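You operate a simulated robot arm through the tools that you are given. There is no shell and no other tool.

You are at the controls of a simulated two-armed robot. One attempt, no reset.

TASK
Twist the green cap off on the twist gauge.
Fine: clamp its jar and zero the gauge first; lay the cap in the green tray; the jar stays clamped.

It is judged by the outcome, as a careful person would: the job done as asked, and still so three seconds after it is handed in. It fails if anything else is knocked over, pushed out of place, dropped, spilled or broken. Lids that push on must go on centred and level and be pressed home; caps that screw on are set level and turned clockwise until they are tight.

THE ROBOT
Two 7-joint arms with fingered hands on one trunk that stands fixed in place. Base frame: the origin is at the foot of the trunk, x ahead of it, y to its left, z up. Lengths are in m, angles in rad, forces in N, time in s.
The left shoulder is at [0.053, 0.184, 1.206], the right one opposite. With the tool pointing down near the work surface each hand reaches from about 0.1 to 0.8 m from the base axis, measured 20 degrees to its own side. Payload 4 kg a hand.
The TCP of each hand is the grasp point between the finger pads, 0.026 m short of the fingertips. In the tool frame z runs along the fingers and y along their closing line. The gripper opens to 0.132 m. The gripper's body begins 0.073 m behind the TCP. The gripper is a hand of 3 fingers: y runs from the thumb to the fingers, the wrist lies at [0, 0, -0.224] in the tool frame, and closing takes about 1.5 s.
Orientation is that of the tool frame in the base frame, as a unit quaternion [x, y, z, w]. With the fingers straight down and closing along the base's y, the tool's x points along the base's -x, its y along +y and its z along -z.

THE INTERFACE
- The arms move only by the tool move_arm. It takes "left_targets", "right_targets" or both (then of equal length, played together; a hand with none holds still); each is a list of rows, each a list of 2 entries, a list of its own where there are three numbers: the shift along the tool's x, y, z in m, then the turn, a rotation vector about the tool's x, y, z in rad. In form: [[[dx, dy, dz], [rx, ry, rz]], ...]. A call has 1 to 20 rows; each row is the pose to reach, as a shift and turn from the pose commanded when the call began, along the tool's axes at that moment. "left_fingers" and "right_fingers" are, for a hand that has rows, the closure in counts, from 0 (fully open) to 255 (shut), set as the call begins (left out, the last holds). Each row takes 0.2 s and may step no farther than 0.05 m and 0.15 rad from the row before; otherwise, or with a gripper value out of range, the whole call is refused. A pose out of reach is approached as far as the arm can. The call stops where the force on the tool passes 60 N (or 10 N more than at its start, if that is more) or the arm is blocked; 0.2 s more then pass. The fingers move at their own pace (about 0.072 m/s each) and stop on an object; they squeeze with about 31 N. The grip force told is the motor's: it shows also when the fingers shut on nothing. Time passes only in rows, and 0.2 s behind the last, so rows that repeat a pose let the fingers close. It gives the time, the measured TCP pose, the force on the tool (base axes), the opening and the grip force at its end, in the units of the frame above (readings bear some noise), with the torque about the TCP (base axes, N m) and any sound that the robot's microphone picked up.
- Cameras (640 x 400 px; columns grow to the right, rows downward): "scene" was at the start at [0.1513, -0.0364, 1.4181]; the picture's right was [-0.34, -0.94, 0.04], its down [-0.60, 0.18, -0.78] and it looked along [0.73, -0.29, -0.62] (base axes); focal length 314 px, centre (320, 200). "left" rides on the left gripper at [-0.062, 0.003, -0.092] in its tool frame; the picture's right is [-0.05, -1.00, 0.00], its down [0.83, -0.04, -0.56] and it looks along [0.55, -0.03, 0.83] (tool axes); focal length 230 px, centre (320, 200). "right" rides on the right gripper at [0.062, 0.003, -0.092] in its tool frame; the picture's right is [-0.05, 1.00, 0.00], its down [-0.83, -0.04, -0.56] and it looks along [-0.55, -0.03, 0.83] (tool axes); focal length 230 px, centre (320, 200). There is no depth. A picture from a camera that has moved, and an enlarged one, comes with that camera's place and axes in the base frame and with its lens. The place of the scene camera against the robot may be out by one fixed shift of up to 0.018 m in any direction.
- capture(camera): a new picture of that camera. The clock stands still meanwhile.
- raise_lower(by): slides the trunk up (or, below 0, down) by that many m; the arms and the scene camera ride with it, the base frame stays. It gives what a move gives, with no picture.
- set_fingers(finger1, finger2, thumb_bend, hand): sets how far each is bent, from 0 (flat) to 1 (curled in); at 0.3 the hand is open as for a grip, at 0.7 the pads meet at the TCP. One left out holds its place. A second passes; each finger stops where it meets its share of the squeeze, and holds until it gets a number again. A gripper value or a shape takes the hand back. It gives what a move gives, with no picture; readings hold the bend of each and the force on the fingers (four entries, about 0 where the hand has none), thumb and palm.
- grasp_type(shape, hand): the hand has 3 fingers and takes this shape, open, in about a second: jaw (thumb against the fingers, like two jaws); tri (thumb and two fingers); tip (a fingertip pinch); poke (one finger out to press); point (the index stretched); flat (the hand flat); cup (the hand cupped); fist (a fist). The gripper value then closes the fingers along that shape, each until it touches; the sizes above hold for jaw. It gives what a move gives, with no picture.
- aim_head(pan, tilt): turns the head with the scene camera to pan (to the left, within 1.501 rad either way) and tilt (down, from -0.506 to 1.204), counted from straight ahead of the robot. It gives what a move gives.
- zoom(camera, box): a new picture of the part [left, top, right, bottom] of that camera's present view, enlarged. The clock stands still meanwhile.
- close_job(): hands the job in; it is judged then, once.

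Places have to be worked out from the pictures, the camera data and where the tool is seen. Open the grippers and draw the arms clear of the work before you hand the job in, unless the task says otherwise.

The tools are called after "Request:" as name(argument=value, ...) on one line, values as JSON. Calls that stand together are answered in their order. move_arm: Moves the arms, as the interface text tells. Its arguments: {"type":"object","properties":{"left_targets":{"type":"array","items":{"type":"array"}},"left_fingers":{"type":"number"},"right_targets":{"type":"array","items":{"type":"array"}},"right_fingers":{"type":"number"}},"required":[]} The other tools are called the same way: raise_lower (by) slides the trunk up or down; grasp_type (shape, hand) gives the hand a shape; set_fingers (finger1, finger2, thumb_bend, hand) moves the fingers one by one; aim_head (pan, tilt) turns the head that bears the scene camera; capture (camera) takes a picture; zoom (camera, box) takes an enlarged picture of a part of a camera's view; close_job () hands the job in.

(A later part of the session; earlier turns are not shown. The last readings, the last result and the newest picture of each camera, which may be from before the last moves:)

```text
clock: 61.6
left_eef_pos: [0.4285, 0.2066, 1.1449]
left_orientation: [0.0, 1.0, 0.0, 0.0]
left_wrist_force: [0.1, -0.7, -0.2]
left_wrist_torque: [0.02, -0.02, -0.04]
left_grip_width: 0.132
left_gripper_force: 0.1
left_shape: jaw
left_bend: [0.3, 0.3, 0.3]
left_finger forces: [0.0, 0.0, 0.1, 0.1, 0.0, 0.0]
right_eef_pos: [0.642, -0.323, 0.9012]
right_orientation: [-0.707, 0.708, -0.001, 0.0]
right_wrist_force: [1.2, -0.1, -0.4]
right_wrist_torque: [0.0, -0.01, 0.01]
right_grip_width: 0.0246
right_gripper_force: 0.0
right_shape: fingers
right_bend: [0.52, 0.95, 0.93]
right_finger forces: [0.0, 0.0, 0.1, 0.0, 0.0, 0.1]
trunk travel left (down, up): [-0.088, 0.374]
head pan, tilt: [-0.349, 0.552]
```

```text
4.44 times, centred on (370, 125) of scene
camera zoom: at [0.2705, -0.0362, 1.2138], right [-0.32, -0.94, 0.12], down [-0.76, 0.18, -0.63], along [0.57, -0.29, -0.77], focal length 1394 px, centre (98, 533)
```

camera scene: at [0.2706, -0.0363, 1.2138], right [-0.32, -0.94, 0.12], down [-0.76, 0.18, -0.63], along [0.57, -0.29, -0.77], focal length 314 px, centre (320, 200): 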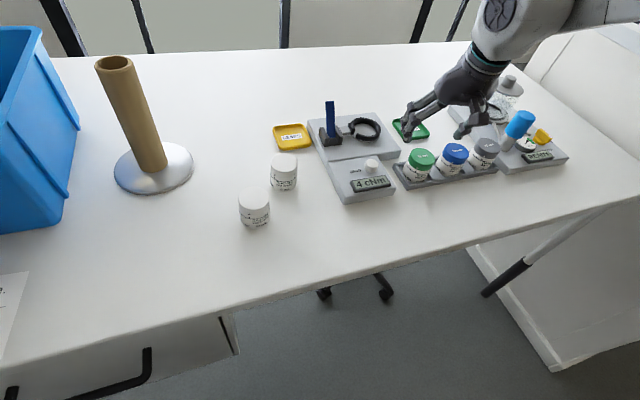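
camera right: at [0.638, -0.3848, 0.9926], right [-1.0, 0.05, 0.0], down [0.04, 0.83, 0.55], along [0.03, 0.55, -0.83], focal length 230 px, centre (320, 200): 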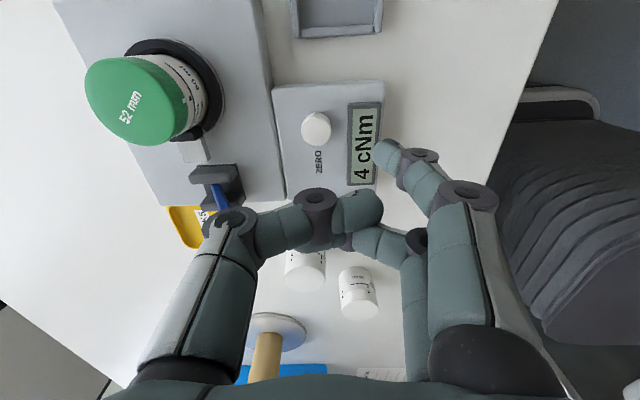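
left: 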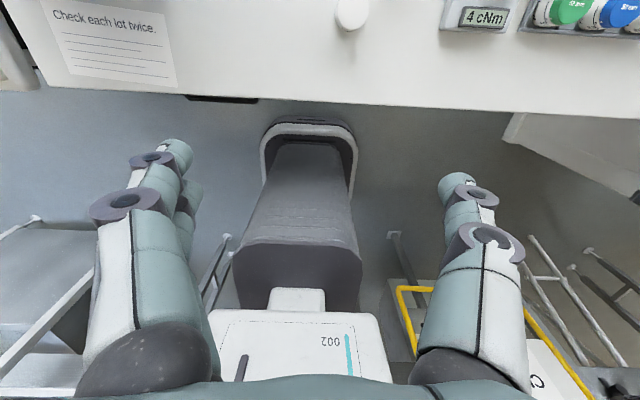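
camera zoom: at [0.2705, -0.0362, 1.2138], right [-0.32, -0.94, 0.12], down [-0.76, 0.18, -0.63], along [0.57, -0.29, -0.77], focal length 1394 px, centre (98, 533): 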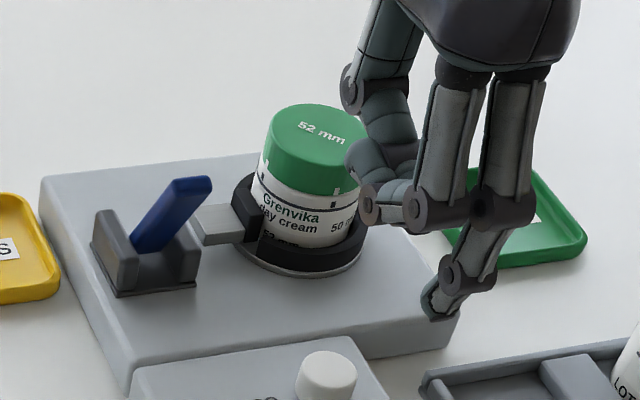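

Finger 1's tip is at about (0.603, -0.333, 0.864), i.e. 39 mm towards the finger side and 37 mm below the TCP. To keep the hand away from jar and lever while pressing, I rotate back to yaw 0 and place the tip over the button.

Request:
move_arm(right_targets=[[[0.0037, -0.001, -0.01], [0, 0, 0.1428]], [[0.0075, -0.002, -0.01], [0, 0, 0.2856]], [[0.0112, -0.003, -0.01], [0, 0, 0.4284]], [[0.0149, -0.004, -0.01], [0, 0, 0.5712]], [[0.0186, -0.005, -0.01], [0, 0, 0.714]], [[0.0224, -0.006, -0.01], [0, 0, 0.8568]], [[0.0261, -0.007, -0.01], [0, 0, 0.9996]], [[0.0298, -0.008, -0.01], [0, 0, 1.1424]], [[0.0335, -0.009, -0.01], [0, 0, 1.2852]], [[0.0373, -0.01, -0.01], [0, 0, 1.428]], [[0.041, -0.01, -0.01], [0, 0, 1.5708]], [[0.041, -0.01, -0.01], [0, 0, 1.5708]]])

Request:
capture(camera="right")

Request:
zoom(camera="scene", box=[320, 90, 440, 200])

```text
clock: 64.2
left_eef_pos: [0.4287, 0.2066, 1.1435]
left_orientation: [0.001, 1.0, 0.0, 0.0]
left_wrist_force: [0.7, 0.0, 0.1]
left_wrist_torque: [0.01, -0.01, 0.0]
left_grip_width: 0.1316
left_gripper_force: 0.1
left_shape: jaw
left_bend: [0.3, 0.3, 0.3]
left_finger forces: [0.0, 0.0, 0.0, 0.1, 0.0, 0.0]
right_eef_pos: [0.6514, -0.3651, 0.9127]
right_orientation: [0.002, 1.0, 0.0, -0.001]
right_wrist_force: [-0.2, -0.8, 0.7]
right_wrist_torque: [0.01, -0.01, 0.0]
right_grip_width: 0.0248
right_gripper_force: 0.2
right_shape: fingers
right_bend: [0.52, 0.95, 0.93]
right_finger forces: [0.0, 0.0, 0.0, 0.0, 0.0, 0.1]
trunk travel left (down, up): [-0.088, 0.374]
head pan, tilt: [-0.349, 0.552]
```

```text
taken
camera right: at [0.5894, -0.3629, 1.0033], right [0.05, 1.0, 0.0], down [0.83, -0.05, 0.55], along [0.55, -0.03, -0.83], focal length 230 px, centre (320, 200)
```

right: 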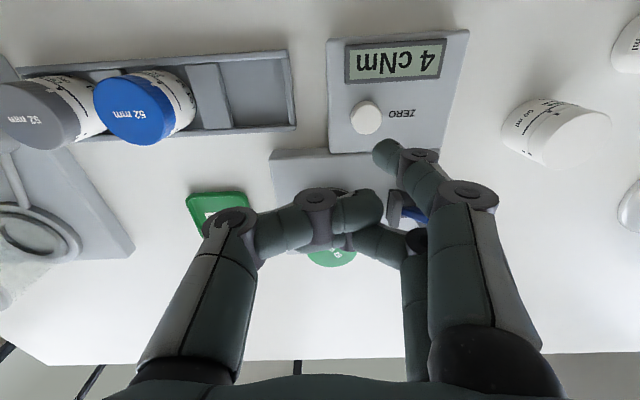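

```text
3.64 times, centred on (380, 145) of scene
camera zoom: at [0.2705, -0.0362, 1.2138], right [-0.32, -0.94, 0.12], down [-0.76, 0.18, -0.63], along [0.57, -0.29, -0.77], focal length 1140 px, centre (102, 400)
```

zoom: 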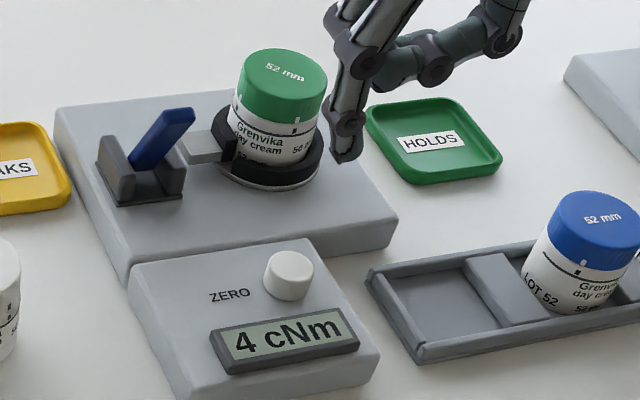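

Fingertip (0.642, -0.328) is over the button (0.6415, -0.326). I go down 66 mm with a 2 mm +y correction, then press in small steps.

Request:
move_arm(right_targets=[[[0, 0.002, 0.02], [0, 0, 0]], [[0, 0.002, 0.04], [0, 0, 0]], [[0, 0.002, 0.055], [0, 0, 0]], [[0, 0.002, 0.066], [0, 0, 0]], [[0, 0.002, 0.066], [0, 0, 0]]])

Request:
zoom(camera="scene", box=[320, 90, 440, 200])

Request:
capture(camera="right")

```text
clock: 65.5
left_eef_pos: [0.4281, 0.2065, 1.1438]
left_orientation: [0.0, 1.0, -0.001, 0.001]
left_wrist_force: [-0.1, 0.3, -0.2]
left_wrist_torque: [0.02, 0.03, -0.01]
left_grip_width: 0.1318
left_gripper_force: 0.1
left_shape: jaw
left_bend: [0.3, 0.3, 0.3]
left_finger forces: [0.0, 0.0, 0.0, 0.1, 0.0, 0.1]
right_eef_pos: [0.6524, -0.3651, 0.847]
right_orientation: [0.001, 1.0, 0.0, 0.0]
right_wrist_force: [0.2, 1.7, 0.9]
right_wrist_torque: [0.02, -0.02, 0.01]
right_grip_width: 0.0246
right_gripper_force: 0.0
right_shape: fingers
right_bend: [0.52, 0.95, 0.93]
right_finger forces: [0.0, 0.0, 0.0, 0.1, 0.0, 0.1]
trunk travel left (down, up): [-0.088, 0.374]
head pan, tilt: [-0.349, 0.552]
```

```text
3.64 times, centred on (380, 145) of scene
camera zoom: at [0.2703, -0.0361, 1.2139], right [-0.32, -0.94, 0.12], down [-0.76, 0.18, -0.63], along [0.57, -0.29, -0.77], focal length 1140 px, centre (102, 400)
```

zoom: 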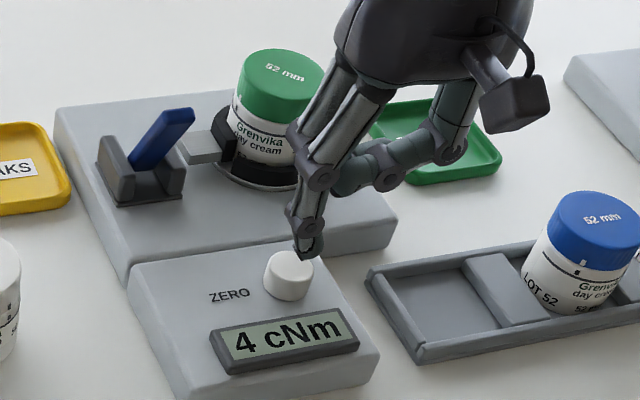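

```text
taken
camera right: at [0.5901, -0.3616, 0.9371], right [0.05, 1.0, 0.0], down [0.83, -0.04, 0.56], along [0.55, -0.03, -0.83], focal length 230 px, centre (320, 200)
```

right: 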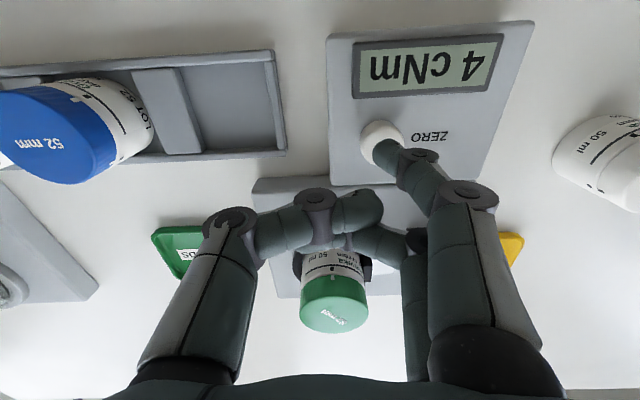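

The tip is just above the button. I shift 2 mm in +y and press down in small steps.

Request:
move_arm(right_targets=[[[0, 0.002, 0.004], [0, 0, 0]], [[0, 0.002, 0.008], [0, 0, 0]], [[0, 0.002, 0.011], [0, 0, 0]], [[0, 0.002, 0.013], [0, 0, 0]], [[0, 0.002, 0.013], [0, 0, 0]]])

Request:
zoom(camera="scene", box=[320, 110, 420, 200])

```text
clock: 66.7
left_eef_pos: [0.4288, 0.2072, 1.1441]
left_orientation: [0.0, 1.0, 0.0, 0.0]
left_wrist_force: [0.4, -0.5, 0.1]
left_wrist_torque: [0.04, -0.01, -0.01]
left_grip_width: 0.1321
left_gripper_force: 0.1
left_shape: jaw
left_bend: [0.3, 0.3, 0.3]
left_finger forces: [0.1, 0.1, 0.0, 0.0, 0.0, 0.0]
right_eef_pos: [0.6523, -0.3619, 0.8321]
right_orientation: [0.001, 1.0, 0.0, 0.001]
right_wrist_force: [0.0, -0.2, 1.6]
right_wrist_torque: [0.06, -0.01, -0.03]
right_grip_width: 0.0243
right_gripper_force: 0.7
right_shape: fingers
right_bend: [0.52, 0.95, 0.93]
right_finger forces: [1.3, 0.1, 0.1, 0.0, 0.1, 0.0]
trunk travel left (down, up): [-0.088, 0.374]
head pan, tilt: [-0.349, 0.552]
heard: click
```

```text
4.44 times, centred on (370, 155) of scene
camera zoom: at [0.2704, -0.0362, 1.2139], right [-0.32, -0.94, 0.12], down [-0.76, 0.18, -0.63], along [0.57, -0.29, -0.77], focal length 1394 px, centre (98, 400)
```

zoom: 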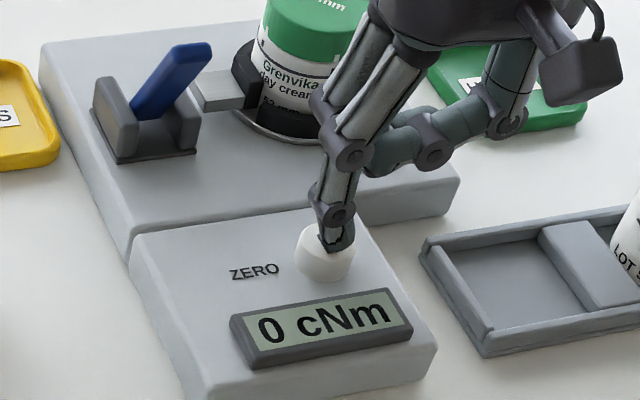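

Click heard and the display reads 0 cNm. I lift the finger off and return the hand to the jaw shape.

Request:
move_arm(right_targets=[[[0, 0, -0.02], [0, 0, 0]], [[0, 0, -0.06], [0, 0, 0]], [[0, 0, -0.1], [0, 0, 0]], [[0, 0, -0.1], [0, 0, 0]]])

Request:
grasp_type(shape="jaw", hand="right")

Request:
zoom(camera="scene", box=[310, 85, 430, 185])

Request:
capture(camera="right")

```text
clock: 67.7
left_eef_pos: [0.4289, 0.2062, 1.1432]
left_orientation: [0.001, 1.0, 0.0, -0.001]
left_wrist_force: [0.6, 0.6, 0.3]
left_wrist_torque: [0.0, -0.01, 0.02]
left_grip_width: 0.1319
left_gripper_force: 0.0
left_shape: jaw
left_bend: [0.3, 0.3, 0.3]
left_finger forces: [0.0, 0.0, 0.1, 0.0, 0.1, 0.1]
right_eef_pos: [0.6534, -0.3619, 0.9333]
right_orientation: [0.0, 1.0, 0.0, -0.001]
right_wrist_force: [0.6, -0.4, -0.1]
right_wrist_torque: [0.02, 0.03, -0.02]
right_grip_width: 0.0246
right_gripper_force: 0.1
right_shape: fingers
right_bend: [0.52, 0.95, 0.93]
right_finger forces: [0.0, 0.1, 0.1, 0.1, 0.0, 0.1]
trunk travel left (down, up): [-0.088, 0.374]
head pan, tilt: [-0.349, 0.552]
```

```text
clock: 68.5
left_eef_pos: [0.4289, 0.2067, 1.1443]
left_orientation: [0.0, 1.0, 0.001, 0.0]
left_wrist_force: [0.4, 1.0, 0.0]
left_wrist_torque: [-0.03, 0.0, -0.02]
left_grip_width: 0.1316
left_gripper_force: 0.0
left_shape: jaw
left_bend: [0.3, 0.3, 0.3]
left_finger forces: [0.0, 0.1, 0.0, 0.1, 0.0, 0.0]
right_eef_pos: [0.6525, -0.3607, 0.9332]
right_orientation: [0.001, 1.0, 0.001, -0.001]
right_wrist_force: [0.4, 0.0, -0.1]
right_wrist_torque: [0.02, 0.03, -0.01]
right_grip_width: 0.1316
right_gripper_force: 0.2
right_shape: jaw
right_bend: [0.3, 0.3, 0.3]
right_finger forces: [0.0, 0.1, 0.1, 0.1, 0.0, 0.0]
trunk travel left (down, up): [-0.088, 0.374]
head pan, tilt: [-0.349, 0.552]
```

```text
4.00 times, centred on (370, 135) of scene
camera zoom: at [0.2705, -0.0363, 1.2138], right [-0.32, -0.94, 0.12], down [-0.76, 0.18, -0.63], along [0.57, -0.29, -0.77], focal length 1254 px, centre (120, 460)
```

zoom: 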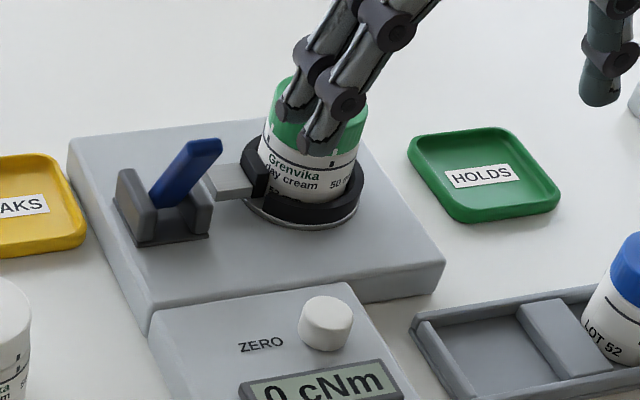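

```text
taken
camera right: at [0.5906, -0.3581, 1.0244], right [0.05, 1.0, 0.0], down [0.83, -0.04, 0.55], along [0.55, -0.03, -0.83], focal length 230 px, centre (320, 200)
```

right: 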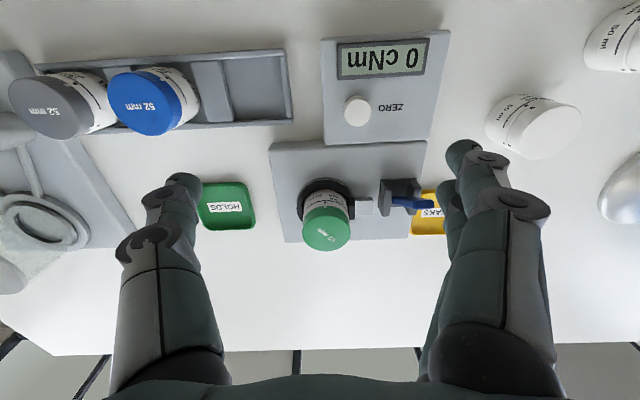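

The gauge is zeroed at 0 cNm with the jar clamped. I zoom to get the cap's exact centre now.

Request:
zoom(camera="right", box=[280, 160, 400, 260])

Request:
zoom(camera="scene", box=[345, 95, 405, 145])

```text
4.00 times, centred on (340, 210) of right
camera zoom: at [0.5906, -0.3581, 1.0244], right [0.05, 1.0, 0.0], down [0.83, -0.04, 0.55], along [0.55, -0.03, -0.83], focal length 920 px, centre (240, 160)
```

zoom: 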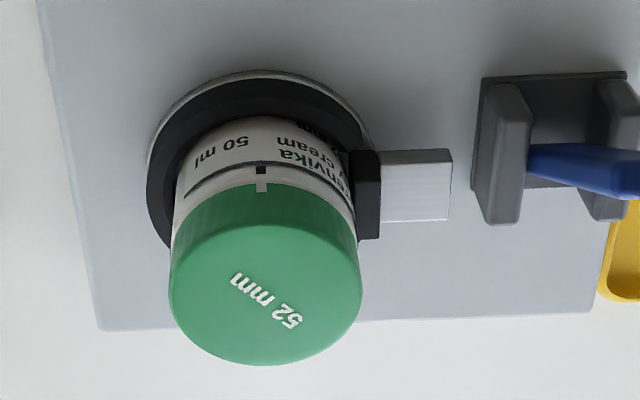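

```text
8.00 times, centred on (375, 120) of scene
camera zoom: at [0.2705, -0.0363, 1.2138], right [-0.32, -0.94, 0.12], down [-0.76, 0.18, -0.63], along [0.57, -0.29, -0.77], focal length 2509 px, centre (-120, 840)
```

zoom: 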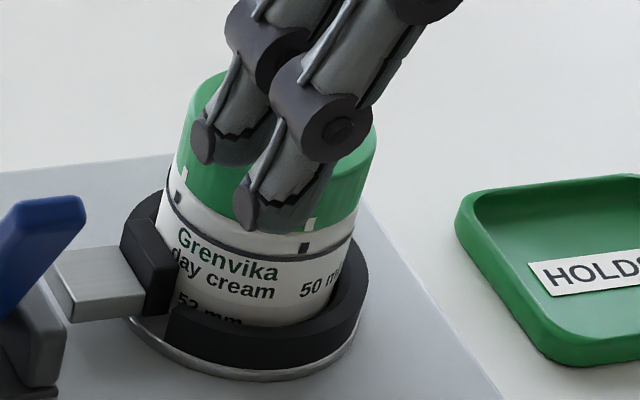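

Cap centre ≈ (0.757, -0.360), top 0.838, ticks on cap and jar aligned. With the trunk lowered the arm reaches this upright, so I go above the cap vertically at yaw -55°, fingers to about 80 mm.

Request:
move_arm(right_targets=[[[-0.013, 0.0002, 0.0], [0, 0, 0.137]], [[-0.026, 0.0004, 0.004], [0, 0, 0.274]], [[-0.04, 0.0006, 0.01], [0, 0, 0.411]], [[-0.055, 0.0008, 0.015], [0, 0, 0.548]], [[-0.07, 0.001, 0.02], [0, 0, 0.685]], [[-0.087, 0.0012, 0.025], [0, 0, 0.822]], [[-0.1035, 0.0013, 0.03], [0, 0, 0.96]], [[-0.1035, 0.0013, 0.03], [0, 0, 0.96]]], right_fingers=100)

Request:
capture(camera="right")

Request:
zoom(camera="right", box=[240, 80, 400, 180])

```text
clock: 70.3
left_eef_pos: [0.4275, 0.2073, 1.144]
left_orientation: [0.0, 1.0, -0.001, 0.001]
left_wrist_force: [-0.2, -0.3, -0.2]
left_wrist_torque: [-0.05, 0.01, -0.03]
left_grip_width: 0.1319
left_gripper_force: 0.1
left_shape: jaw
left_bend: [0.3, 0.3, 0.3]
left_finger forces: [0.0, 0.0, 0.1, 0.1, 0.1, 0.1]
right_eef_pos: [0.755, -0.3607, 0.9023]
right_orientation: [0.463, 0.887, 0.001, 0.0]
right_wrist_force: [0.1, 0.4, 0.4]
right_wrist_torque: [0.01, -0.03, -0.03]
right_grip_width: 0.0808
right_gripper_force: 0.1
right_shape: jaw
right_bend: [0.71, 0.71, 0.71]
right_finger forces: [0.0, 0.1, 0.0, 0.0, 0.1, 0.0]
trunk travel left (down, up): [-0.088, 0.374]
head pan, tilt: [-0.349, 0.552]
```

```text
taken
camera right: at [0.7222, -0.3085, 0.9936], right [0.85, 0.53, 0.0], down [0.44, -0.71, 0.56], along [0.29, -0.47, -0.83], focal length 230 px, centre (320, 200)
```

right: 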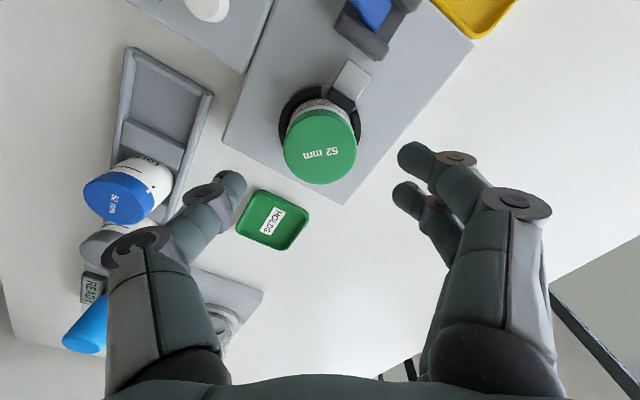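

```text
4.00 times, centred on (320, 130) of right
camera zoom: at [0.7222, -0.3085, 0.9936], right [0.85, 0.53, 0.0], down [0.44, -0.71, 0.56], along [0.29, -0.47, -0.83], focal length 920 px, centre (320, 480)
```

zoom: 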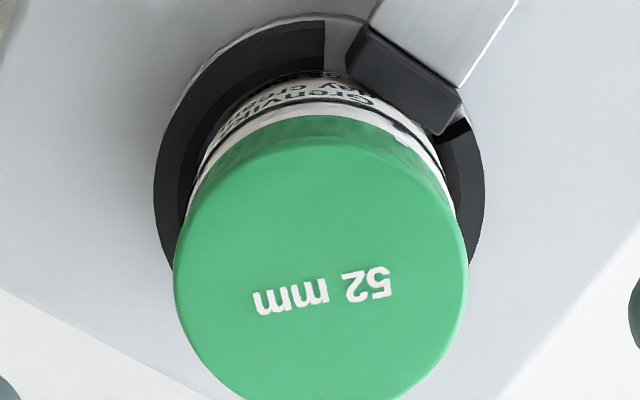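

Upright reach works at yaw -55°; cap is centred except 2 mm in tool x. I correct that and go down so the fingertips stay just at the cap's lower edge (TCP z 0.842).

Request:
move_arm(right_targets=[[[0.002, 0, 0.015], [0, 0, 0]], [[0.002, 0, 0.03], [0, 0, 0]], [[0.002, 0, 0.045], [0, 0, 0]], [[0.002, 0, 0.055], [0, 0, 0]], [[0.002, 0, 0.06], [0, 0, 0]], [[0.002, 0, 0.06], [0, 0, 0]]])

Request:
capture(camera="right")

Request:
zoom(camera="scene", box=[330, 80, 420, 150])

```text
clock: 71.8
left_eef_pos: [0.4288, 0.2075, 1.1442]
left_orientation: [0.0, 1.0, 0.0, 0.0]
left_wrist_force: [-0.5, -0.3, 0.6]
left_wrist_torque: [0.0, 0.02, -0.03]
left_grip_width: 0.1319
left_gripper_force: 0.0
left_shape: jaw
left_bend: [0.3, 0.3, 0.3]
left_finger forces: [0.0, 0.0, 0.0, 0.0, 0.1, 0.0]
right_eef_pos: [0.7551, -0.3587, 0.8407]
right_orientation: [0.462, 0.887, 0.0, 0.0]
right_wrist_force: [0.3, -0.2, 0.2]
right_wrist_torque: [-0.03, 0.02, 0.01]
right_grip_width: 0.0806
right_gripper_force: 0.1
right_shape: jaw
right_bend: [0.71, 0.71, 0.71]
right_finger forces: [0.0, 0.1, 0.1, 0.1, 0.0, 0.0]
trunk travel left (down, up): [-0.088, 0.374]
head pan, tilt: [-0.349, 0.552]
```

```text
taken
camera right: at [0.7208, -0.3061, 0.9329], right [0.85, 0.53, 0.0], down [0.44, -0.71, 0.56], along [0.29, -0.47, -0.83], focal length 230 px, centre (320, 200)
```

right: 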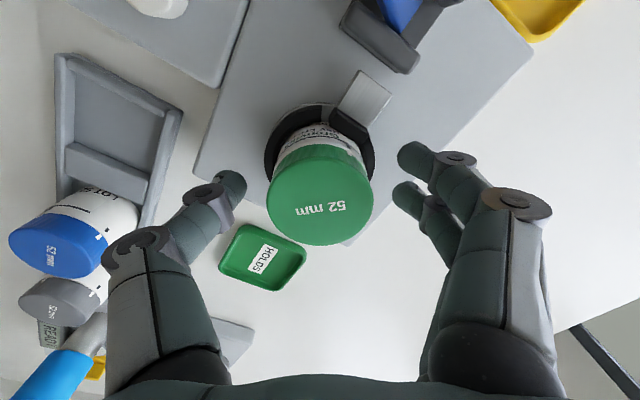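

```text
5.71 times, centred on (375, 115) of scene
camera zoom: at [0.2705, -0.0362, 1.2138], right [-0.32, -0.94, 0.12], down [-0.76, 0.18, -0.63], along [0.57, -0.29, -0.77], focal length 1792 px, centre (6, 686)
```

zoom: 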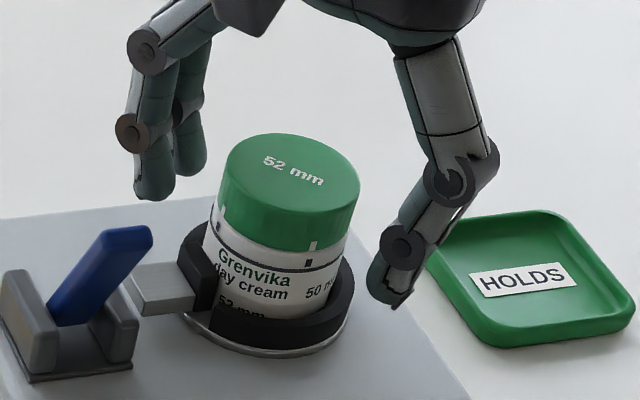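

Fingertips are about 3 mm below the cap's lower edge by my estimate, so I raise 4 mm and then close on the cap alone.

Request:
move_arm(right_targets=[[[0, 0, -0.004], [0, 0, 0]], [[0, 0, -0.004], [0, 0, 0]]])

Request:
move_arm(right_targets=[[[0, 0, 0], [0, 0, 0]], [[0, 0, 0], [0, 0, 0]], [[0, 0, 0], [0, 0, 0]], [[0, 0, 0], [0, 0, 0]], [[0, 0, 0], [0, 0, 0]]], right_fingers=255)

Request:
capture(camera="right")

Request:
zoom(camera="scene", box=[330, 80, 420, 150])

```text
clock: 72.3
left_eef_pos: [0.4282, 0.2073, 1.143]
left_orientation: [0.0, 1.0, 0.0, 0.0]
left_wrist_force: [-0.4, -0.2, -0.7]
left_wrist_torque: [-0.02, 0.0, -0.01]
left_grip_width: 0.1318
left_gripper_force: 0.1
left_shape: jaw
left_bend: [0.3, 0.3, 0.3]
left_finger forces: [0.0, 0.0, 0.0, 0.1, 0.0, 0.0]
right_eef_pos: [0.7536, -0.358, 0.846]
right_orientation: [0.462, 0.887, 0.001, 0.001]
right_wrist_force: [0.3, 0.0, -0.4]
right_wrist_torque: [0.0, -0.02, 0.0]
right_grip_width: 0.0806
right_gripper_force: 0.0
right_shape: jaw
right_bend: [0.71, 0.71, 0.71]
right_finger forces: [0.0, 0.0, 0.1, 0.0, 0.0, 0.1]
trunk travel left (down, up): [-0.088, 0.374]
head pan, tilt: [-0.349, 0.552]
```

```text
clock: 73.5
left_eef_pos: [0.4276, 0.2077, 1.1435]
left_orientation: [-0.001, 1.0, 0.0, 0.0]
left_wrist_force: [-0.3, -0.3, 0.5]
left_wrist_torque: [0.02, -0.03, 0.01]
left_grip_width: 0.1317
left_gripper_force: 0.0
left_shape: jaw
left_bend: [0.3, 0.3, 0.3]
left_finger forces: [0.1, 0.0, 0.0, 0.0, 0.0, 0.1]
right_eef_pos: [0.7539, -0.358, 0.8467]
right_orientation: [0.463, 0.887, 0.0, 0.0]
right_wrist_force: [0.0, 1.1, 0.9]
right_wrist_torque: [0.01, 0.07, 0.09]
right_grip_width: 0.0426
right_gripper_force: 31.1
right_shape: jaw
right_bend: [0.74, 0.74, 0.7]
right_finger forces: [13.5, 14.1, 0.0, 0.0, 27.5, 0.1]
trunk travel left (down, up): [-0.088, 0.374]
head pan, tilt: [-0.349, 0.552]
```

```text
taken
camera right: at [0.7207, -0.3061, 0.937], right [0.85, 0.53, 0.0], down [0.44, -0.71, 0.56], along [0.29, -0.47, -0.83], focal length 230 px, centre (320, 200)
```

right: 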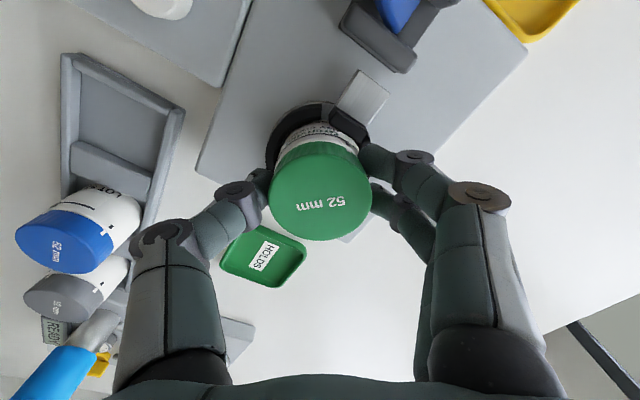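

```text
5.71 times, centred on (375, 115) of scene
camera zoom: at [0.2704, -0.0361, 1.2139], right [-0.32, -0.94, 0.12], down [-0.76, 0.18, -0.63], along [0.57, -0.29, -0.77], focal length 1792 px, centre (6, 686)
```

zoom: 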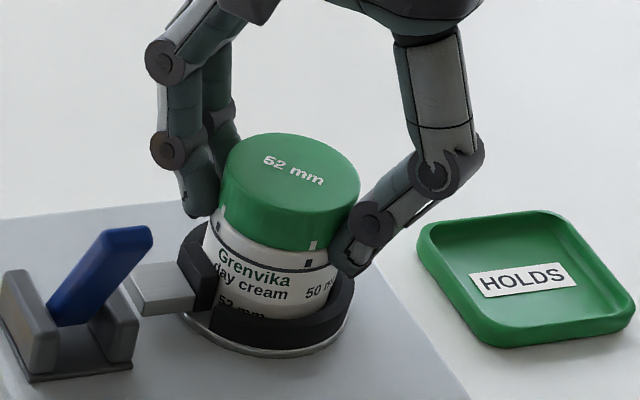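

In the scene view the thumb tip still reaches about 8 mm below the cap edge, onto the jar body. I open slightly, rise 8 mm and re-grip so only the cap is held.

Request:
move_arm(right_targets=[[[0, 0, 0], [0, 0, 0]], [[0, 0, 0], [0, 0, 0]], [[0, 0, -0.004], [0, 0, 0]], [[0, 0, -0.008], [0, 0, 0]], [[0, 0, -0.008], [0, 0, 0]]], right_fingers=120)

Request:
move_arm(right_targets=[[[0, 0, 0], [0, 0, 0]], [[0, 0, 0], [0, 0, 0]], [[0, 0, 0], [0, 0, 0]], [[0, 0, 0], [0, 0, 0]]], right_fingers=255)

Request:
zoom(camera="scene", box=[345, 95, 405, 145])

Request:
zoom(camera="right", box=[240, 80, 400, 250])

```text
clock: 74.8
left_eef_pos: [0.4293, 0.2076, 1.1441]
left_orientation: [0.0, 1.0, 0.0, 0.0]
left_wrist_force: [0.0, 0.0, 0.2]
left_wrist_torque: [0.02, -0.03, -0.02]
left_grip_width: 0.1318
left_gripper_force: 0.1
left_shape: jaw
left_bend: [0.3, 0.3, 0.3]
left_finger forces: [0.0, 0.0, 0.0, 0.0, 0.0, 0.0]
right_eef_pos: [0.7558, -0.3585, 0.8554]
right_orientation: [0.462, 0.887, 0.0, 0.0]
right_wrist_force: [-0.8, -0.6, 0.4]
right_wrist_torque: [-0.01, 0.03, 0.04]
right_grip_width: 0.0689
right_gripper_force: 0.1
right_shape: jaw
right_bend: [0.72, 0.72, 0.7]
right_finger forces: [0.1, 0.0, 0.0, 0.0, 0.0, 0.0]
trunk travel left (down, up): [-0.088, 0.374]
head pan, tilt: [-0.349, 0.552]
```

```text
clock: 75.8
left_eef_pos: [0.4274, 0.2065, 1.1429]
left_orientation: [0.0, 1.0, 0.001, 0.0]
left_wrist_force: [0.1, -0.8, -0.3]
left_wrist_torque: [0.0, 0.0, 0.05]
left_grip_width: 0.132
left_gripper_force: 0.1
left_shape: jaw
left_bend: [0.3, 0.3, 0.3]
left_finger forces: [0.0, 0.1, 0.0, 0.0, 0.0, 0.1]
right_eef_pos: [0.754, -0.3579, 0.8551]
right_orientation: [0.463, 0.886, -0.002, 0.0]
right_wrist_force: [-0.3, 0.5, 0.3]
right_wrist_torque: [0.01, 0.02, 0.06]
right_grip_width: 0.0421
right_gripper_force: 30.5
right_shape: jaw
right_bend: [0.74, 0.74, 0.7]
right_finger forces: [14.0, 14.4, 0.0, 0.0, 28.3, 0.0]
trunk travel left (down, up): [-0.088, 0.374]
head pan, tilt: [-0.349, 0.552]
```

```text
8.00 times, centred on (375, 120) of scene
camera zoom: at [0.2706, -0.0362, 1.2138], right [-0.32, -0.94, 0.12], down [-0.76, 0.18, -0.63], along [0.57, -0.29, -0.77], focal length 2509 px, centre (-120, 840)
```

zoom: 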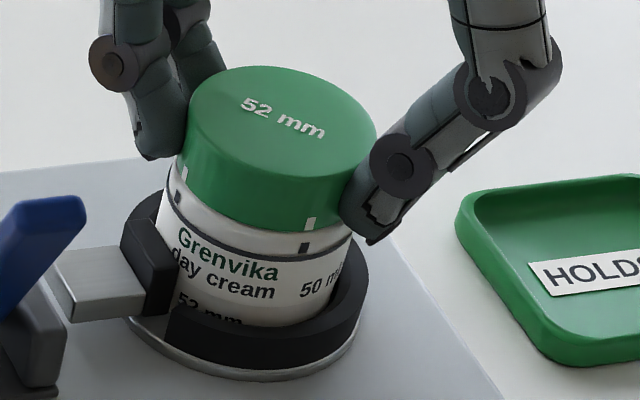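

```text
2.35 times, centred on (320, 165) of right
camera zoom: at [0.7206, -0.3064, 0.9453], right [0.85, 0.53, 0.0], down [0.44, -0.71, 0.56], along [0.29, -0.47, -0.83], focal length 541 px, centre (320, 282)
```

zoom: 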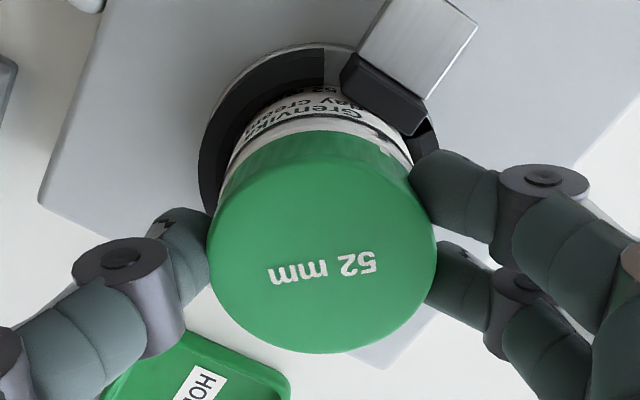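

Thumb and fingers now hold only the cap (14/14/28 N). I turn anticlockwise (seen from above) by about 0.56 rad as a first bite.

Request:
move_arm(right_targets=[[[0, 0, 0], [0, 0, -0.07]], [[0, 0, 0], [0, 0, -0.14]], [[0, 0, -0.0002], [0, 0, -0.28]], [[0, 0, -0.0003], [0, 0, -0.42]], [[0, 0, -0.0004], [0, 0, -0.56]], [[0, 0, -0.0004], [0, 0, -0.56]]])

Request:
zoom(camera="scene", box=[345, 95, 405, 145])

Request:
zoom(camera="scene", box=[310, 90, 430, 200])

```text
clock: 77.2
left_eef_pos: [0.4285, 0.2074, 1.1448]
left_orientation: [0.0, 1.0, 0.001, 0.001]
left_wrist_force: [-0.5, -0.4, 0.0]
left_wrist_torque: [0.0, 0.01, 0.03]
left_grip_width: 0.1319
left_gripper_force: 0.1
left_shape: jaw
left_bend: [0.3, 0.3, 0.3]
left_finger forces: [0.1, 0.1, 0.0, 0.1, 0.0, 0.0]
right_eef_pos: [0.7534, -0.3595, 0.855]
right_orientation: [0.199, 0.98, -0.001, 0.0]
right_wrist_force: [-3.4, -0.1, -1.1]
right_wrist_torque: [-0.02, 0.04, 0.02]
right_grip_width: 0.0419
right_gripper_force: 31.0
right_shape: jaw
right_bend: [0.74, 0.74, 0.7]
right_finger forces: [13.9, 14.3, 0.1, 0.0, 29.5, 0.0]
trunk travel left (down, up): [-0.088, 0.374]
head pan, tilt: [-0.349, 0.552]
```

```text
8.00 times, centred on (375, 120) of scene
camera zoom: at [0.2703, -0.0364, 1.2138], right [-0.32, -0.94, 0.12], down [-0.76, 0.18, -0.63], along [0.57, -0.29, -0.77], focal length 2509 px, centre (-120, 840)
```

zoom: 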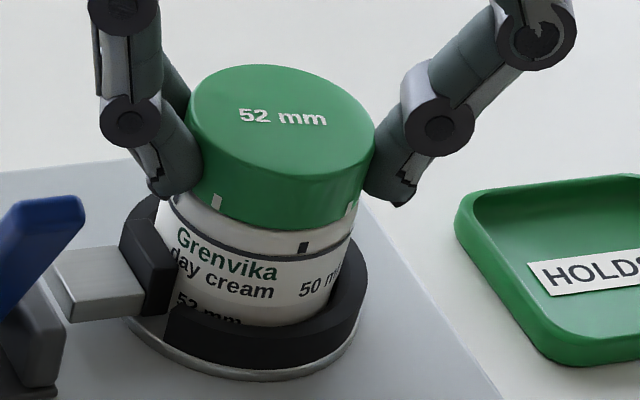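

```text
3.64 times, centred on (370, 145) of scene
camera zoom: at [0.2703, -0.0364, 1.2138], right [-0.32, -0.94, 0.12], down [-0.76, 0.18, -0.63], along [0.57, -0.29, -0.77], focal length 1140 px, centre (138, 400)
```

zoom: 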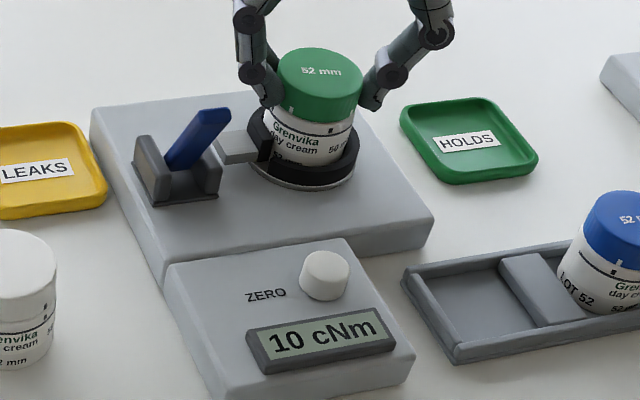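

The cap turns against the jar (ticks separating), the jar stays still, and the gauge reads 10 cNm. I continue anticlockwise with a small relief in -x for the lateral 3 N.

Request:
move_arm(right_targets=[[[0.0007, -0.0003, -0.0002], [0, 0, -0.14]], [[0.0007, -0.0003, -0.0003], [0, 0, -0.28]], [[0.0007, -0.0003, -0.0005], [0, 0, -0.42]], [[0.0007, -0.0003, -0.0006], [0, 0, -0.56]], [[0.0007, -0.0003, -0.0006], [0, 0, -0.56]]])

Request:
zoom(camera="scene", box=[310, 90, 430, 200])

```text
clock: 78.3
left_eef_pos: [0.4286, 0.2068, 1.1429]
left_orientation: [0.0, 1.0, 0.001, 0.0]
left_wrist_force: [0.4, 0.0, -0.3]
left_wrist_torque: [-0.02, -0.01, 0.0]
left_grip_width: 0.1319
left_gripper_force: 0.0
left_shape: jaw
left_bend: [0.3, 0.3, 0.3]
left_finger forces: [0.1, 0.0, 0.0, 0.0, 0.1, 0.0]
right_eef_pos: [0.7539, -0.3597, 0.8553]
right_orientation: [-0.08, 0.997, 0.0, 0.0]
right_wrist_force: [-0.4, -4.5, -0.8]
right_wrist_torque: [-0.06, 0.03, -0.03]
right_grip_width: 0.0418
right_gripper_force: 30.9
right_shape: jaw
right_bend: [0.74, 0.74, 0.7]
right_finger forces: [13.5, 14.2, 0.1, 0.0, 31.6, 0.0]
trunk travel left (down, up): [-0.088, 0.374]
head pan, tilt: [-0.349, 0.552]
```

```text
3.64 times, centred on (370, 145) of scene
camera zoom: at [0.2707, -0.0368, 1.2138], right [-0.32, -0.94, 0.12], down [-0.76, 0.18, -0.63], along [0.57, -0.29, -0.77], focal length 1140 px, centre (138, 400)
```

zoom: 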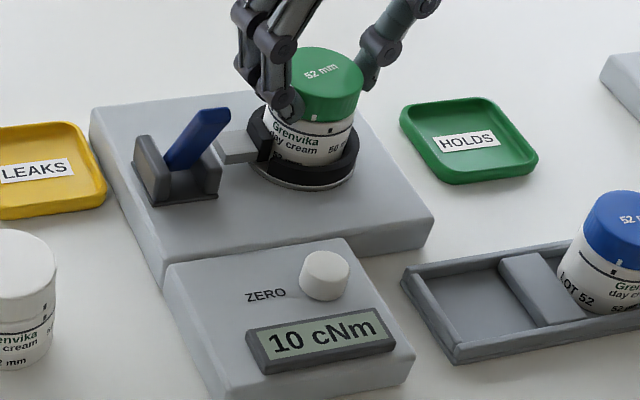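

Still 10 cNm while turning; lateral force now -4.5 N in y. I relieve that and turn another 0.56 rad.

Request:
move_arm(right_targets=[[[0.0003, -0.0008, -0.0002], [0, 0, -0.14]], [[0.0005, -0.0012, -0.0003], [0, 0, -0.28]], [[0.0006, -0.0015, -0.0005], [0, 0, -0.42]], [[0.0007, -0.0015, -0.0006], [0, 0, -0.56]], [[0.0007, -0.0015, -0.0006], [0, 0, -0.56]]])

Request:
zoom(camera="scene", box=[310, 90, 430, 200])

```text
clock: 79.5
left_eef_pos: [0.4281, 0.2059, 1.1434]
left_orientation: [-0.001, 1.0, -0.001, -0.001]
left_wrist_force: [-0.4, 0.0, -0.2]
left_wrist_torque: [-0.01, -0.01, 0.0]
left_grip_width: 0.132
left_gripper_force: 0.1
left_shape: jaw
left_bend: [0.3, 0.3, 0.3]
left_finger forces: [0.0, 0.0, 0.1, 0.0, 0.1, 0.0]
right_eef_pos: [0.7537, -0.3618, 0.8547]
right_orientation: [-0.352, 0.936, 0.0, 0.0]
right_wrist_force: [3.1, -5.6, -0.7]
right_wrist_torque: [-0.12, -0.12, -0.02]
right_grip_width: 0.0419
right_gripper_force: 31.3
right_shape: jaw
right_bend: [0.74, 0.74, 0.7]
right_finger forces: [13.1, 14.1, 0.0, 0.0, 33.7, 0.0]
trunk travel left (down, up): [-0.088, 0.374]
head pan, tilt: [-0.349, 0.552]
```

```text
3.64 times, centred on (370, 145) of scene
camera zoom: at [0.2712, -0.0368, 1.2137], right [-0.32, -0.94, 0.12], down [-0.76, 0.18, -0.63], along [0.57, -0.29, -0.77], focal length 1140 px, centre (138, 400)
```

zoom: 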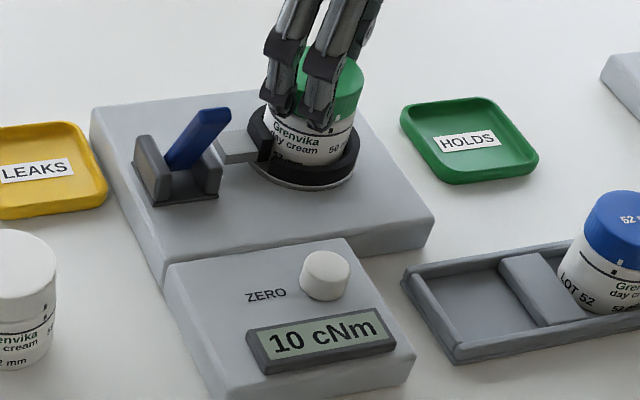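

Turned ~96° so far. From the forces the cap centre is about 2.5 mm off my TCP, so I steer the TCP along the matching arc while turning another 0.56 rad.

Request:
move_arm(right_targets=[[[0.0012, -0.0013, -0.0002], [0, 0, -0.14]], [[0.0012, -0.0017, -0.0003], [0, 0, -0.28]], [[0.0012, -0.0022, -0.0005], [0, 0, -0.42]], [[0.0012, -0.0026, -0.0006], [0, 0, -0.56]], [[0.0012, -0.0026, -0.0006], [0, 0, -0.56]]])

Request:
zoom(camera="scene", box=[310, 90, 430, 200])

Request:
capture(camera="right")

```text
clock: 80.8
left_eef_pos: [0.4285, 0.2073, 1.1431]
left_orientation: [0.0, 1.0, 0.0, -0.001]
left_wrist_force: [0.8, 0.3, 0.1]
left_wrist_torque: [-0.03, 0.01, 0.01]
left_grip_width: 0.1317
left_gripper_force: 0.1
left_shape: jaw
left_bend: [0.3, 0.3, 0.3]
left_finger forces: [0.0, 0.1, 0.1, 0.0, 0.0, 0.1]
right_eef_pos: [0.7546, -0.3607, 0.8556]
right_orientation: [-0.597, 0.802, 0.0, -0.001]
right_wrist_force: [1.4, 3.8, -4.0]
right_wrist_torque: [0.08, -0.07, 0.04]
right_grip_width: 0.0415
right_gripper_force: 31.1
right_shape: jaw
right_bend: [0.74, 0.74, 0.7]
right_finger forces: [13.9, 16.5, 0.0, 0.0, 30.8, 0.1]
trunk travel left (down, up): [-0.088, 0.374]
head pan, tilt: [-0.349, 0.552]
```

```text
3.64 times, centred on (370, 145) of scene
camera zoom: at [0.271, -0.0357, 1.2137], right [-0.32, -0.94, 0.12], down [-0.76, 0.18, -0.63], along [0.57, -0.29, -0.77], focal length 1140 px, centre (138, 400)
```

zoom: 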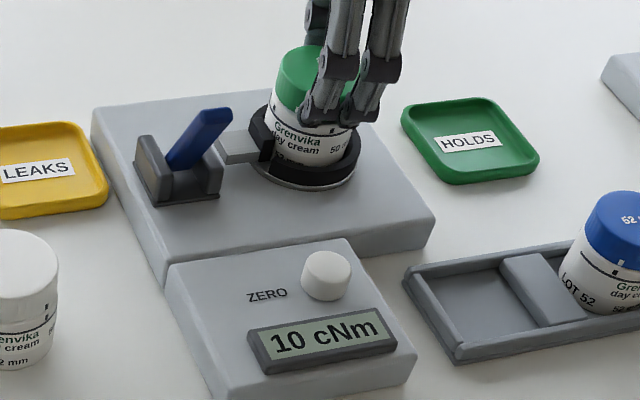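

```text
taken
camera right: at [0.7332, -0.4205, 0.9472], right [-0.94, 0.33, 0.0], down [0.28, 0.78, 0.55], along [0.18, 0.52, -0.83], focal length 230 px, centre (320, 200)
```

right: 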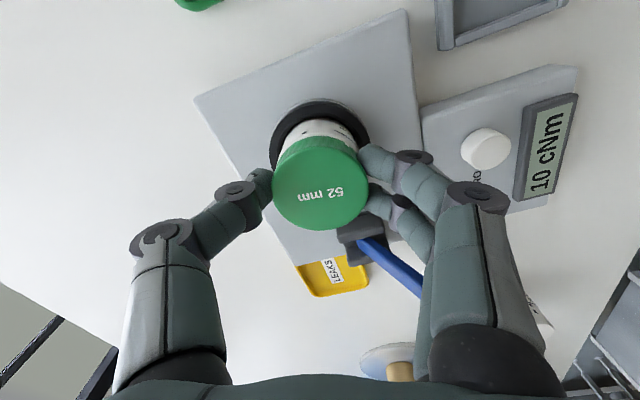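

Turned 128° in all; a slight downward pull of 4 N says I rose a little ahead of the thread. I turn the last bit to yaw 90° without rising.

Request:
move_arm(right_targets=[[[-0.0008, -0.0002, 0.0], [0, 0, -0.1]], [[-0.0011, -0.0002, 0.0], [0, 0, -0.2]], [[-0.0011, -0.0002, 0.0], [0, 0, -0.29]], [[-0.0011, -0.0002, 0.0], [0, 0, -0.29]]])

Request:
zoom(camera="scene", box=[345, 95, 405, 145])

```text
clock: 81.8
left_eef_pos: [0.4284, 0.2074, 1.1438]
left_orientation: [0.0, 1.0, 0.0, -0.001]
left_wrist_force: [0.8, -0.3, -0.1]
left_wrist_torque: [0.01, -0.01, -0.02]
left_grip_width: 0.1317
left_gripper_force: 0.1
left_shape: jaw
left_bend: [0.3, 0.3, 0.3]
left_finger forces: [0.0, 0.0, 0.0, 0.0, 0.0, 0.0]
right_eef_pos: [0.7546, -0.3612, 0.8547]
right_orientation: [0.707, -0.707, 0.0, 0.0]
right_wrist_force: [1.8, 2.4, -1.8]
right_wrist_torque: [0.06, -0.06, 0.01]
right_grip_width: 0.0417
right_gripper_force: 30.9
right_shape: jaw
right_bend: [0.74, 0.74, 0.7]
right_finger forces: [13.8, 16.0, 0.1, 0.0, 31.7, 0.0]
trunk travel left (down, up): [-0.088, 0.374]
head pan, tilt: [-0.349, 0.552]
```

```text
8.00 times, centred on (375, 120) of scene
camera zoom: at [0.2711, -0.036, 1.2137], right [-0.32, -0.94, 0.12], down [-0.76, 0.18, -0.63], along [0.57, -0.29, -0.77], focal length 2509 px, centre (-120, 840)
```

zoom: 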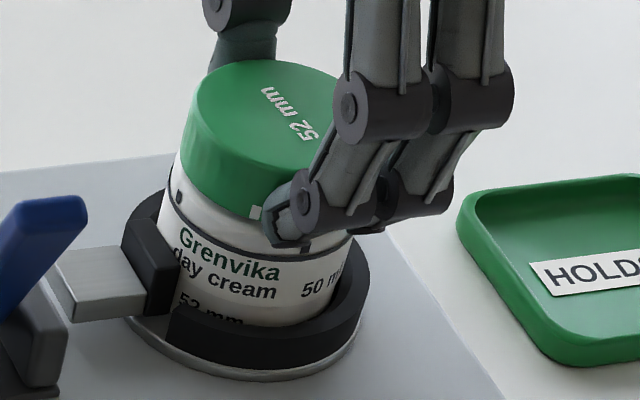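

145° done. I open, rise 15 mm, and wind the hand back to yaw -55° for a second bite.

Request:
move_arm(right_targets=[[[0, 0, 0], [0, 0, 0]], [[0, 0, 0], [0, 0, 0]], [[0, 0, -0.015], [0, 0, 0]], [[-0.001, -0.0005, -0.015], [0, 0, 0.1488]], [[-0.001, -0.0005, -0.015], [0, 0, 0.2976]], [[-0.001, -0.0005, -0.015], [0, 0, 0.4464]], [[-0.001, -0.0005, -0.015], [0, 0, 0.5952]], [[-0.001, -0.0005, -0.015], [0, 0, 0.744]], [[-0.001, -0.0005, -0.015], [0, 0, 0.8928]], [[-0.001, -0.0005, -0.015], [0, 0, 1.0416]], [[-0.001, -0.0005, -0.015], [0, 0, 1.1904]], [[-0.001, -0.0005, -0.015], [0, 0, 1.3392]], [[-0.001, -0.0005, -0.015], [0, 0, 1.488]], [[-0.001, -0.0005, -0.015], [0, 0, 1.6368]], [[-0.001, -0.0005, -0.015], [0, 0, 1.7856]], [[-0.001, -0.0005, -0.015], [0, 0, 1.9344]], [[-0.001, -0.0005, -0.015], [0, 0, 2.0832]], [[-0.001, -0.0005, -0.015], [0, 0, 2.232]], [[-0.001, -0.0005, -0.015], [0, 0, 2.3808]], [[-0.001, -0.0005, -0.015], [0, 0, 2.5296]]], right_fingers=115)

Request:
capture(camera="right")

Request:
zoom(camera="scene", box=[345, 95, 405, 145])

Request:
zoom(camera="right", box=[240, 80, 400, 250])

```text
clock: 86.0
left_eef_pos: [0.4279, 0.2079, 1.1434]
left_orientation: [0.001, 1.0, 0.0, 0.001]
left_wrist_force: [0.1, 0.0, 0.3]
left_wrist_torque: [0.02, -0.02, -0.01]
left_grip_width: 0.1319
left_gripper_force: 0.0
left_shape: jaw
left_bend: [0.3, 0.3, 0.3]
left_finger forces: [0.0, 0.0, 0.0, 0.1, 0.0, 0.0]
right_eef_pos: [0.7558, -0.3609, 0.8716]
right_orientation: [0.463, 0.886, 0.0, 0.0]
right_wrist_force: [0.6, 0.3, -0.1]
right_wrist_torque: [0.03, 0.02, -0.02]
right_grip_width: 0.0719
right_gripper_force: 0.0
right_shape: jaw
right_bend: [0.72, 0.72, 0.7]
right_finger forces: [0.0, 0.0, 0.0, 0.0, 0.1, 0.0]
trunk travel left (down, up): [-0.088, 0.374]
head pan, tilt: [-0.349, 0.552]
```

```text
taken
camera right: at [0.7212, -0.3093, 0.963], right [0.85, 0.53, 0.0], down [0.44, -0.71, 0.56], along [0.29, -0.47, -0.83], focal length 230 px, centre (320, 200)
```

right: 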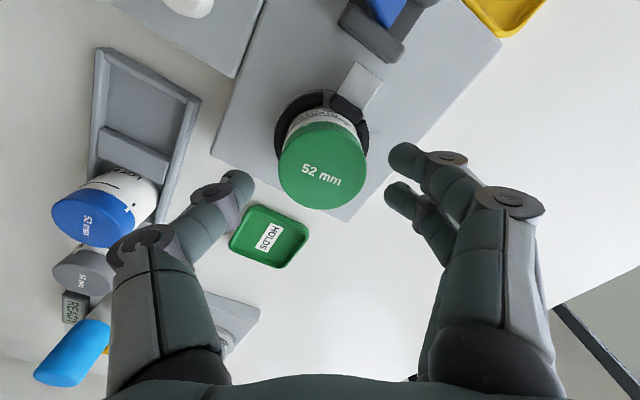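

```text
8.00 times, centred on (375, 120) of scene
camera zoom: at [0.2705, -0.0362, 1.2138], right [-0.32, -0.94, 0.12], down [-0.76, 0.18, -0.63], along [0.57, -0.29, -0.77], focal length 2509 px, centre (-120, 840)
```

zoom: 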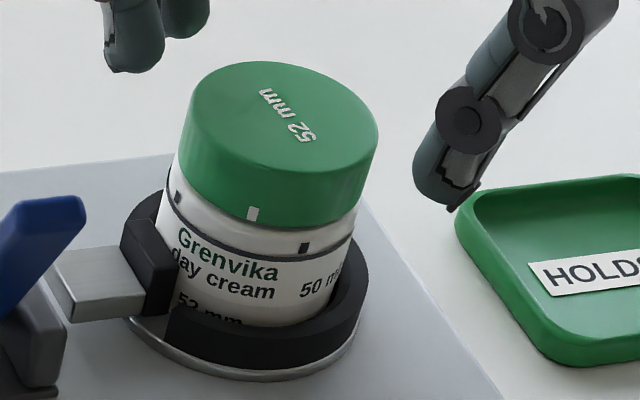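

```text
2.35 times, centred on (320, 165) of right
camera zoom: at [0.7212, -0.3093, 0.963], right [0.85, 0.53, 0.0], down [0.44, -0.71, 0.56], along [0.29, -0.47, -0.83], focal length 541 px, centre (320, 282)
```

zoom: 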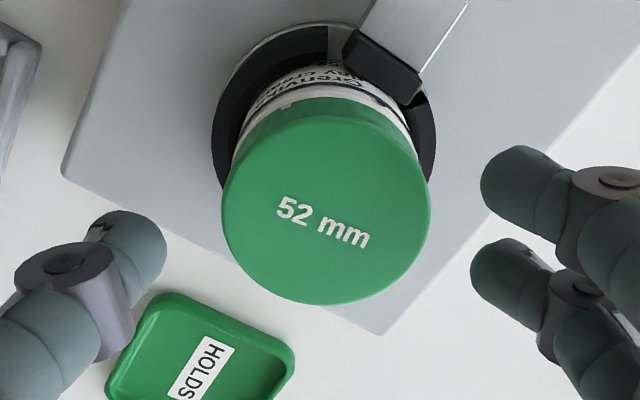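

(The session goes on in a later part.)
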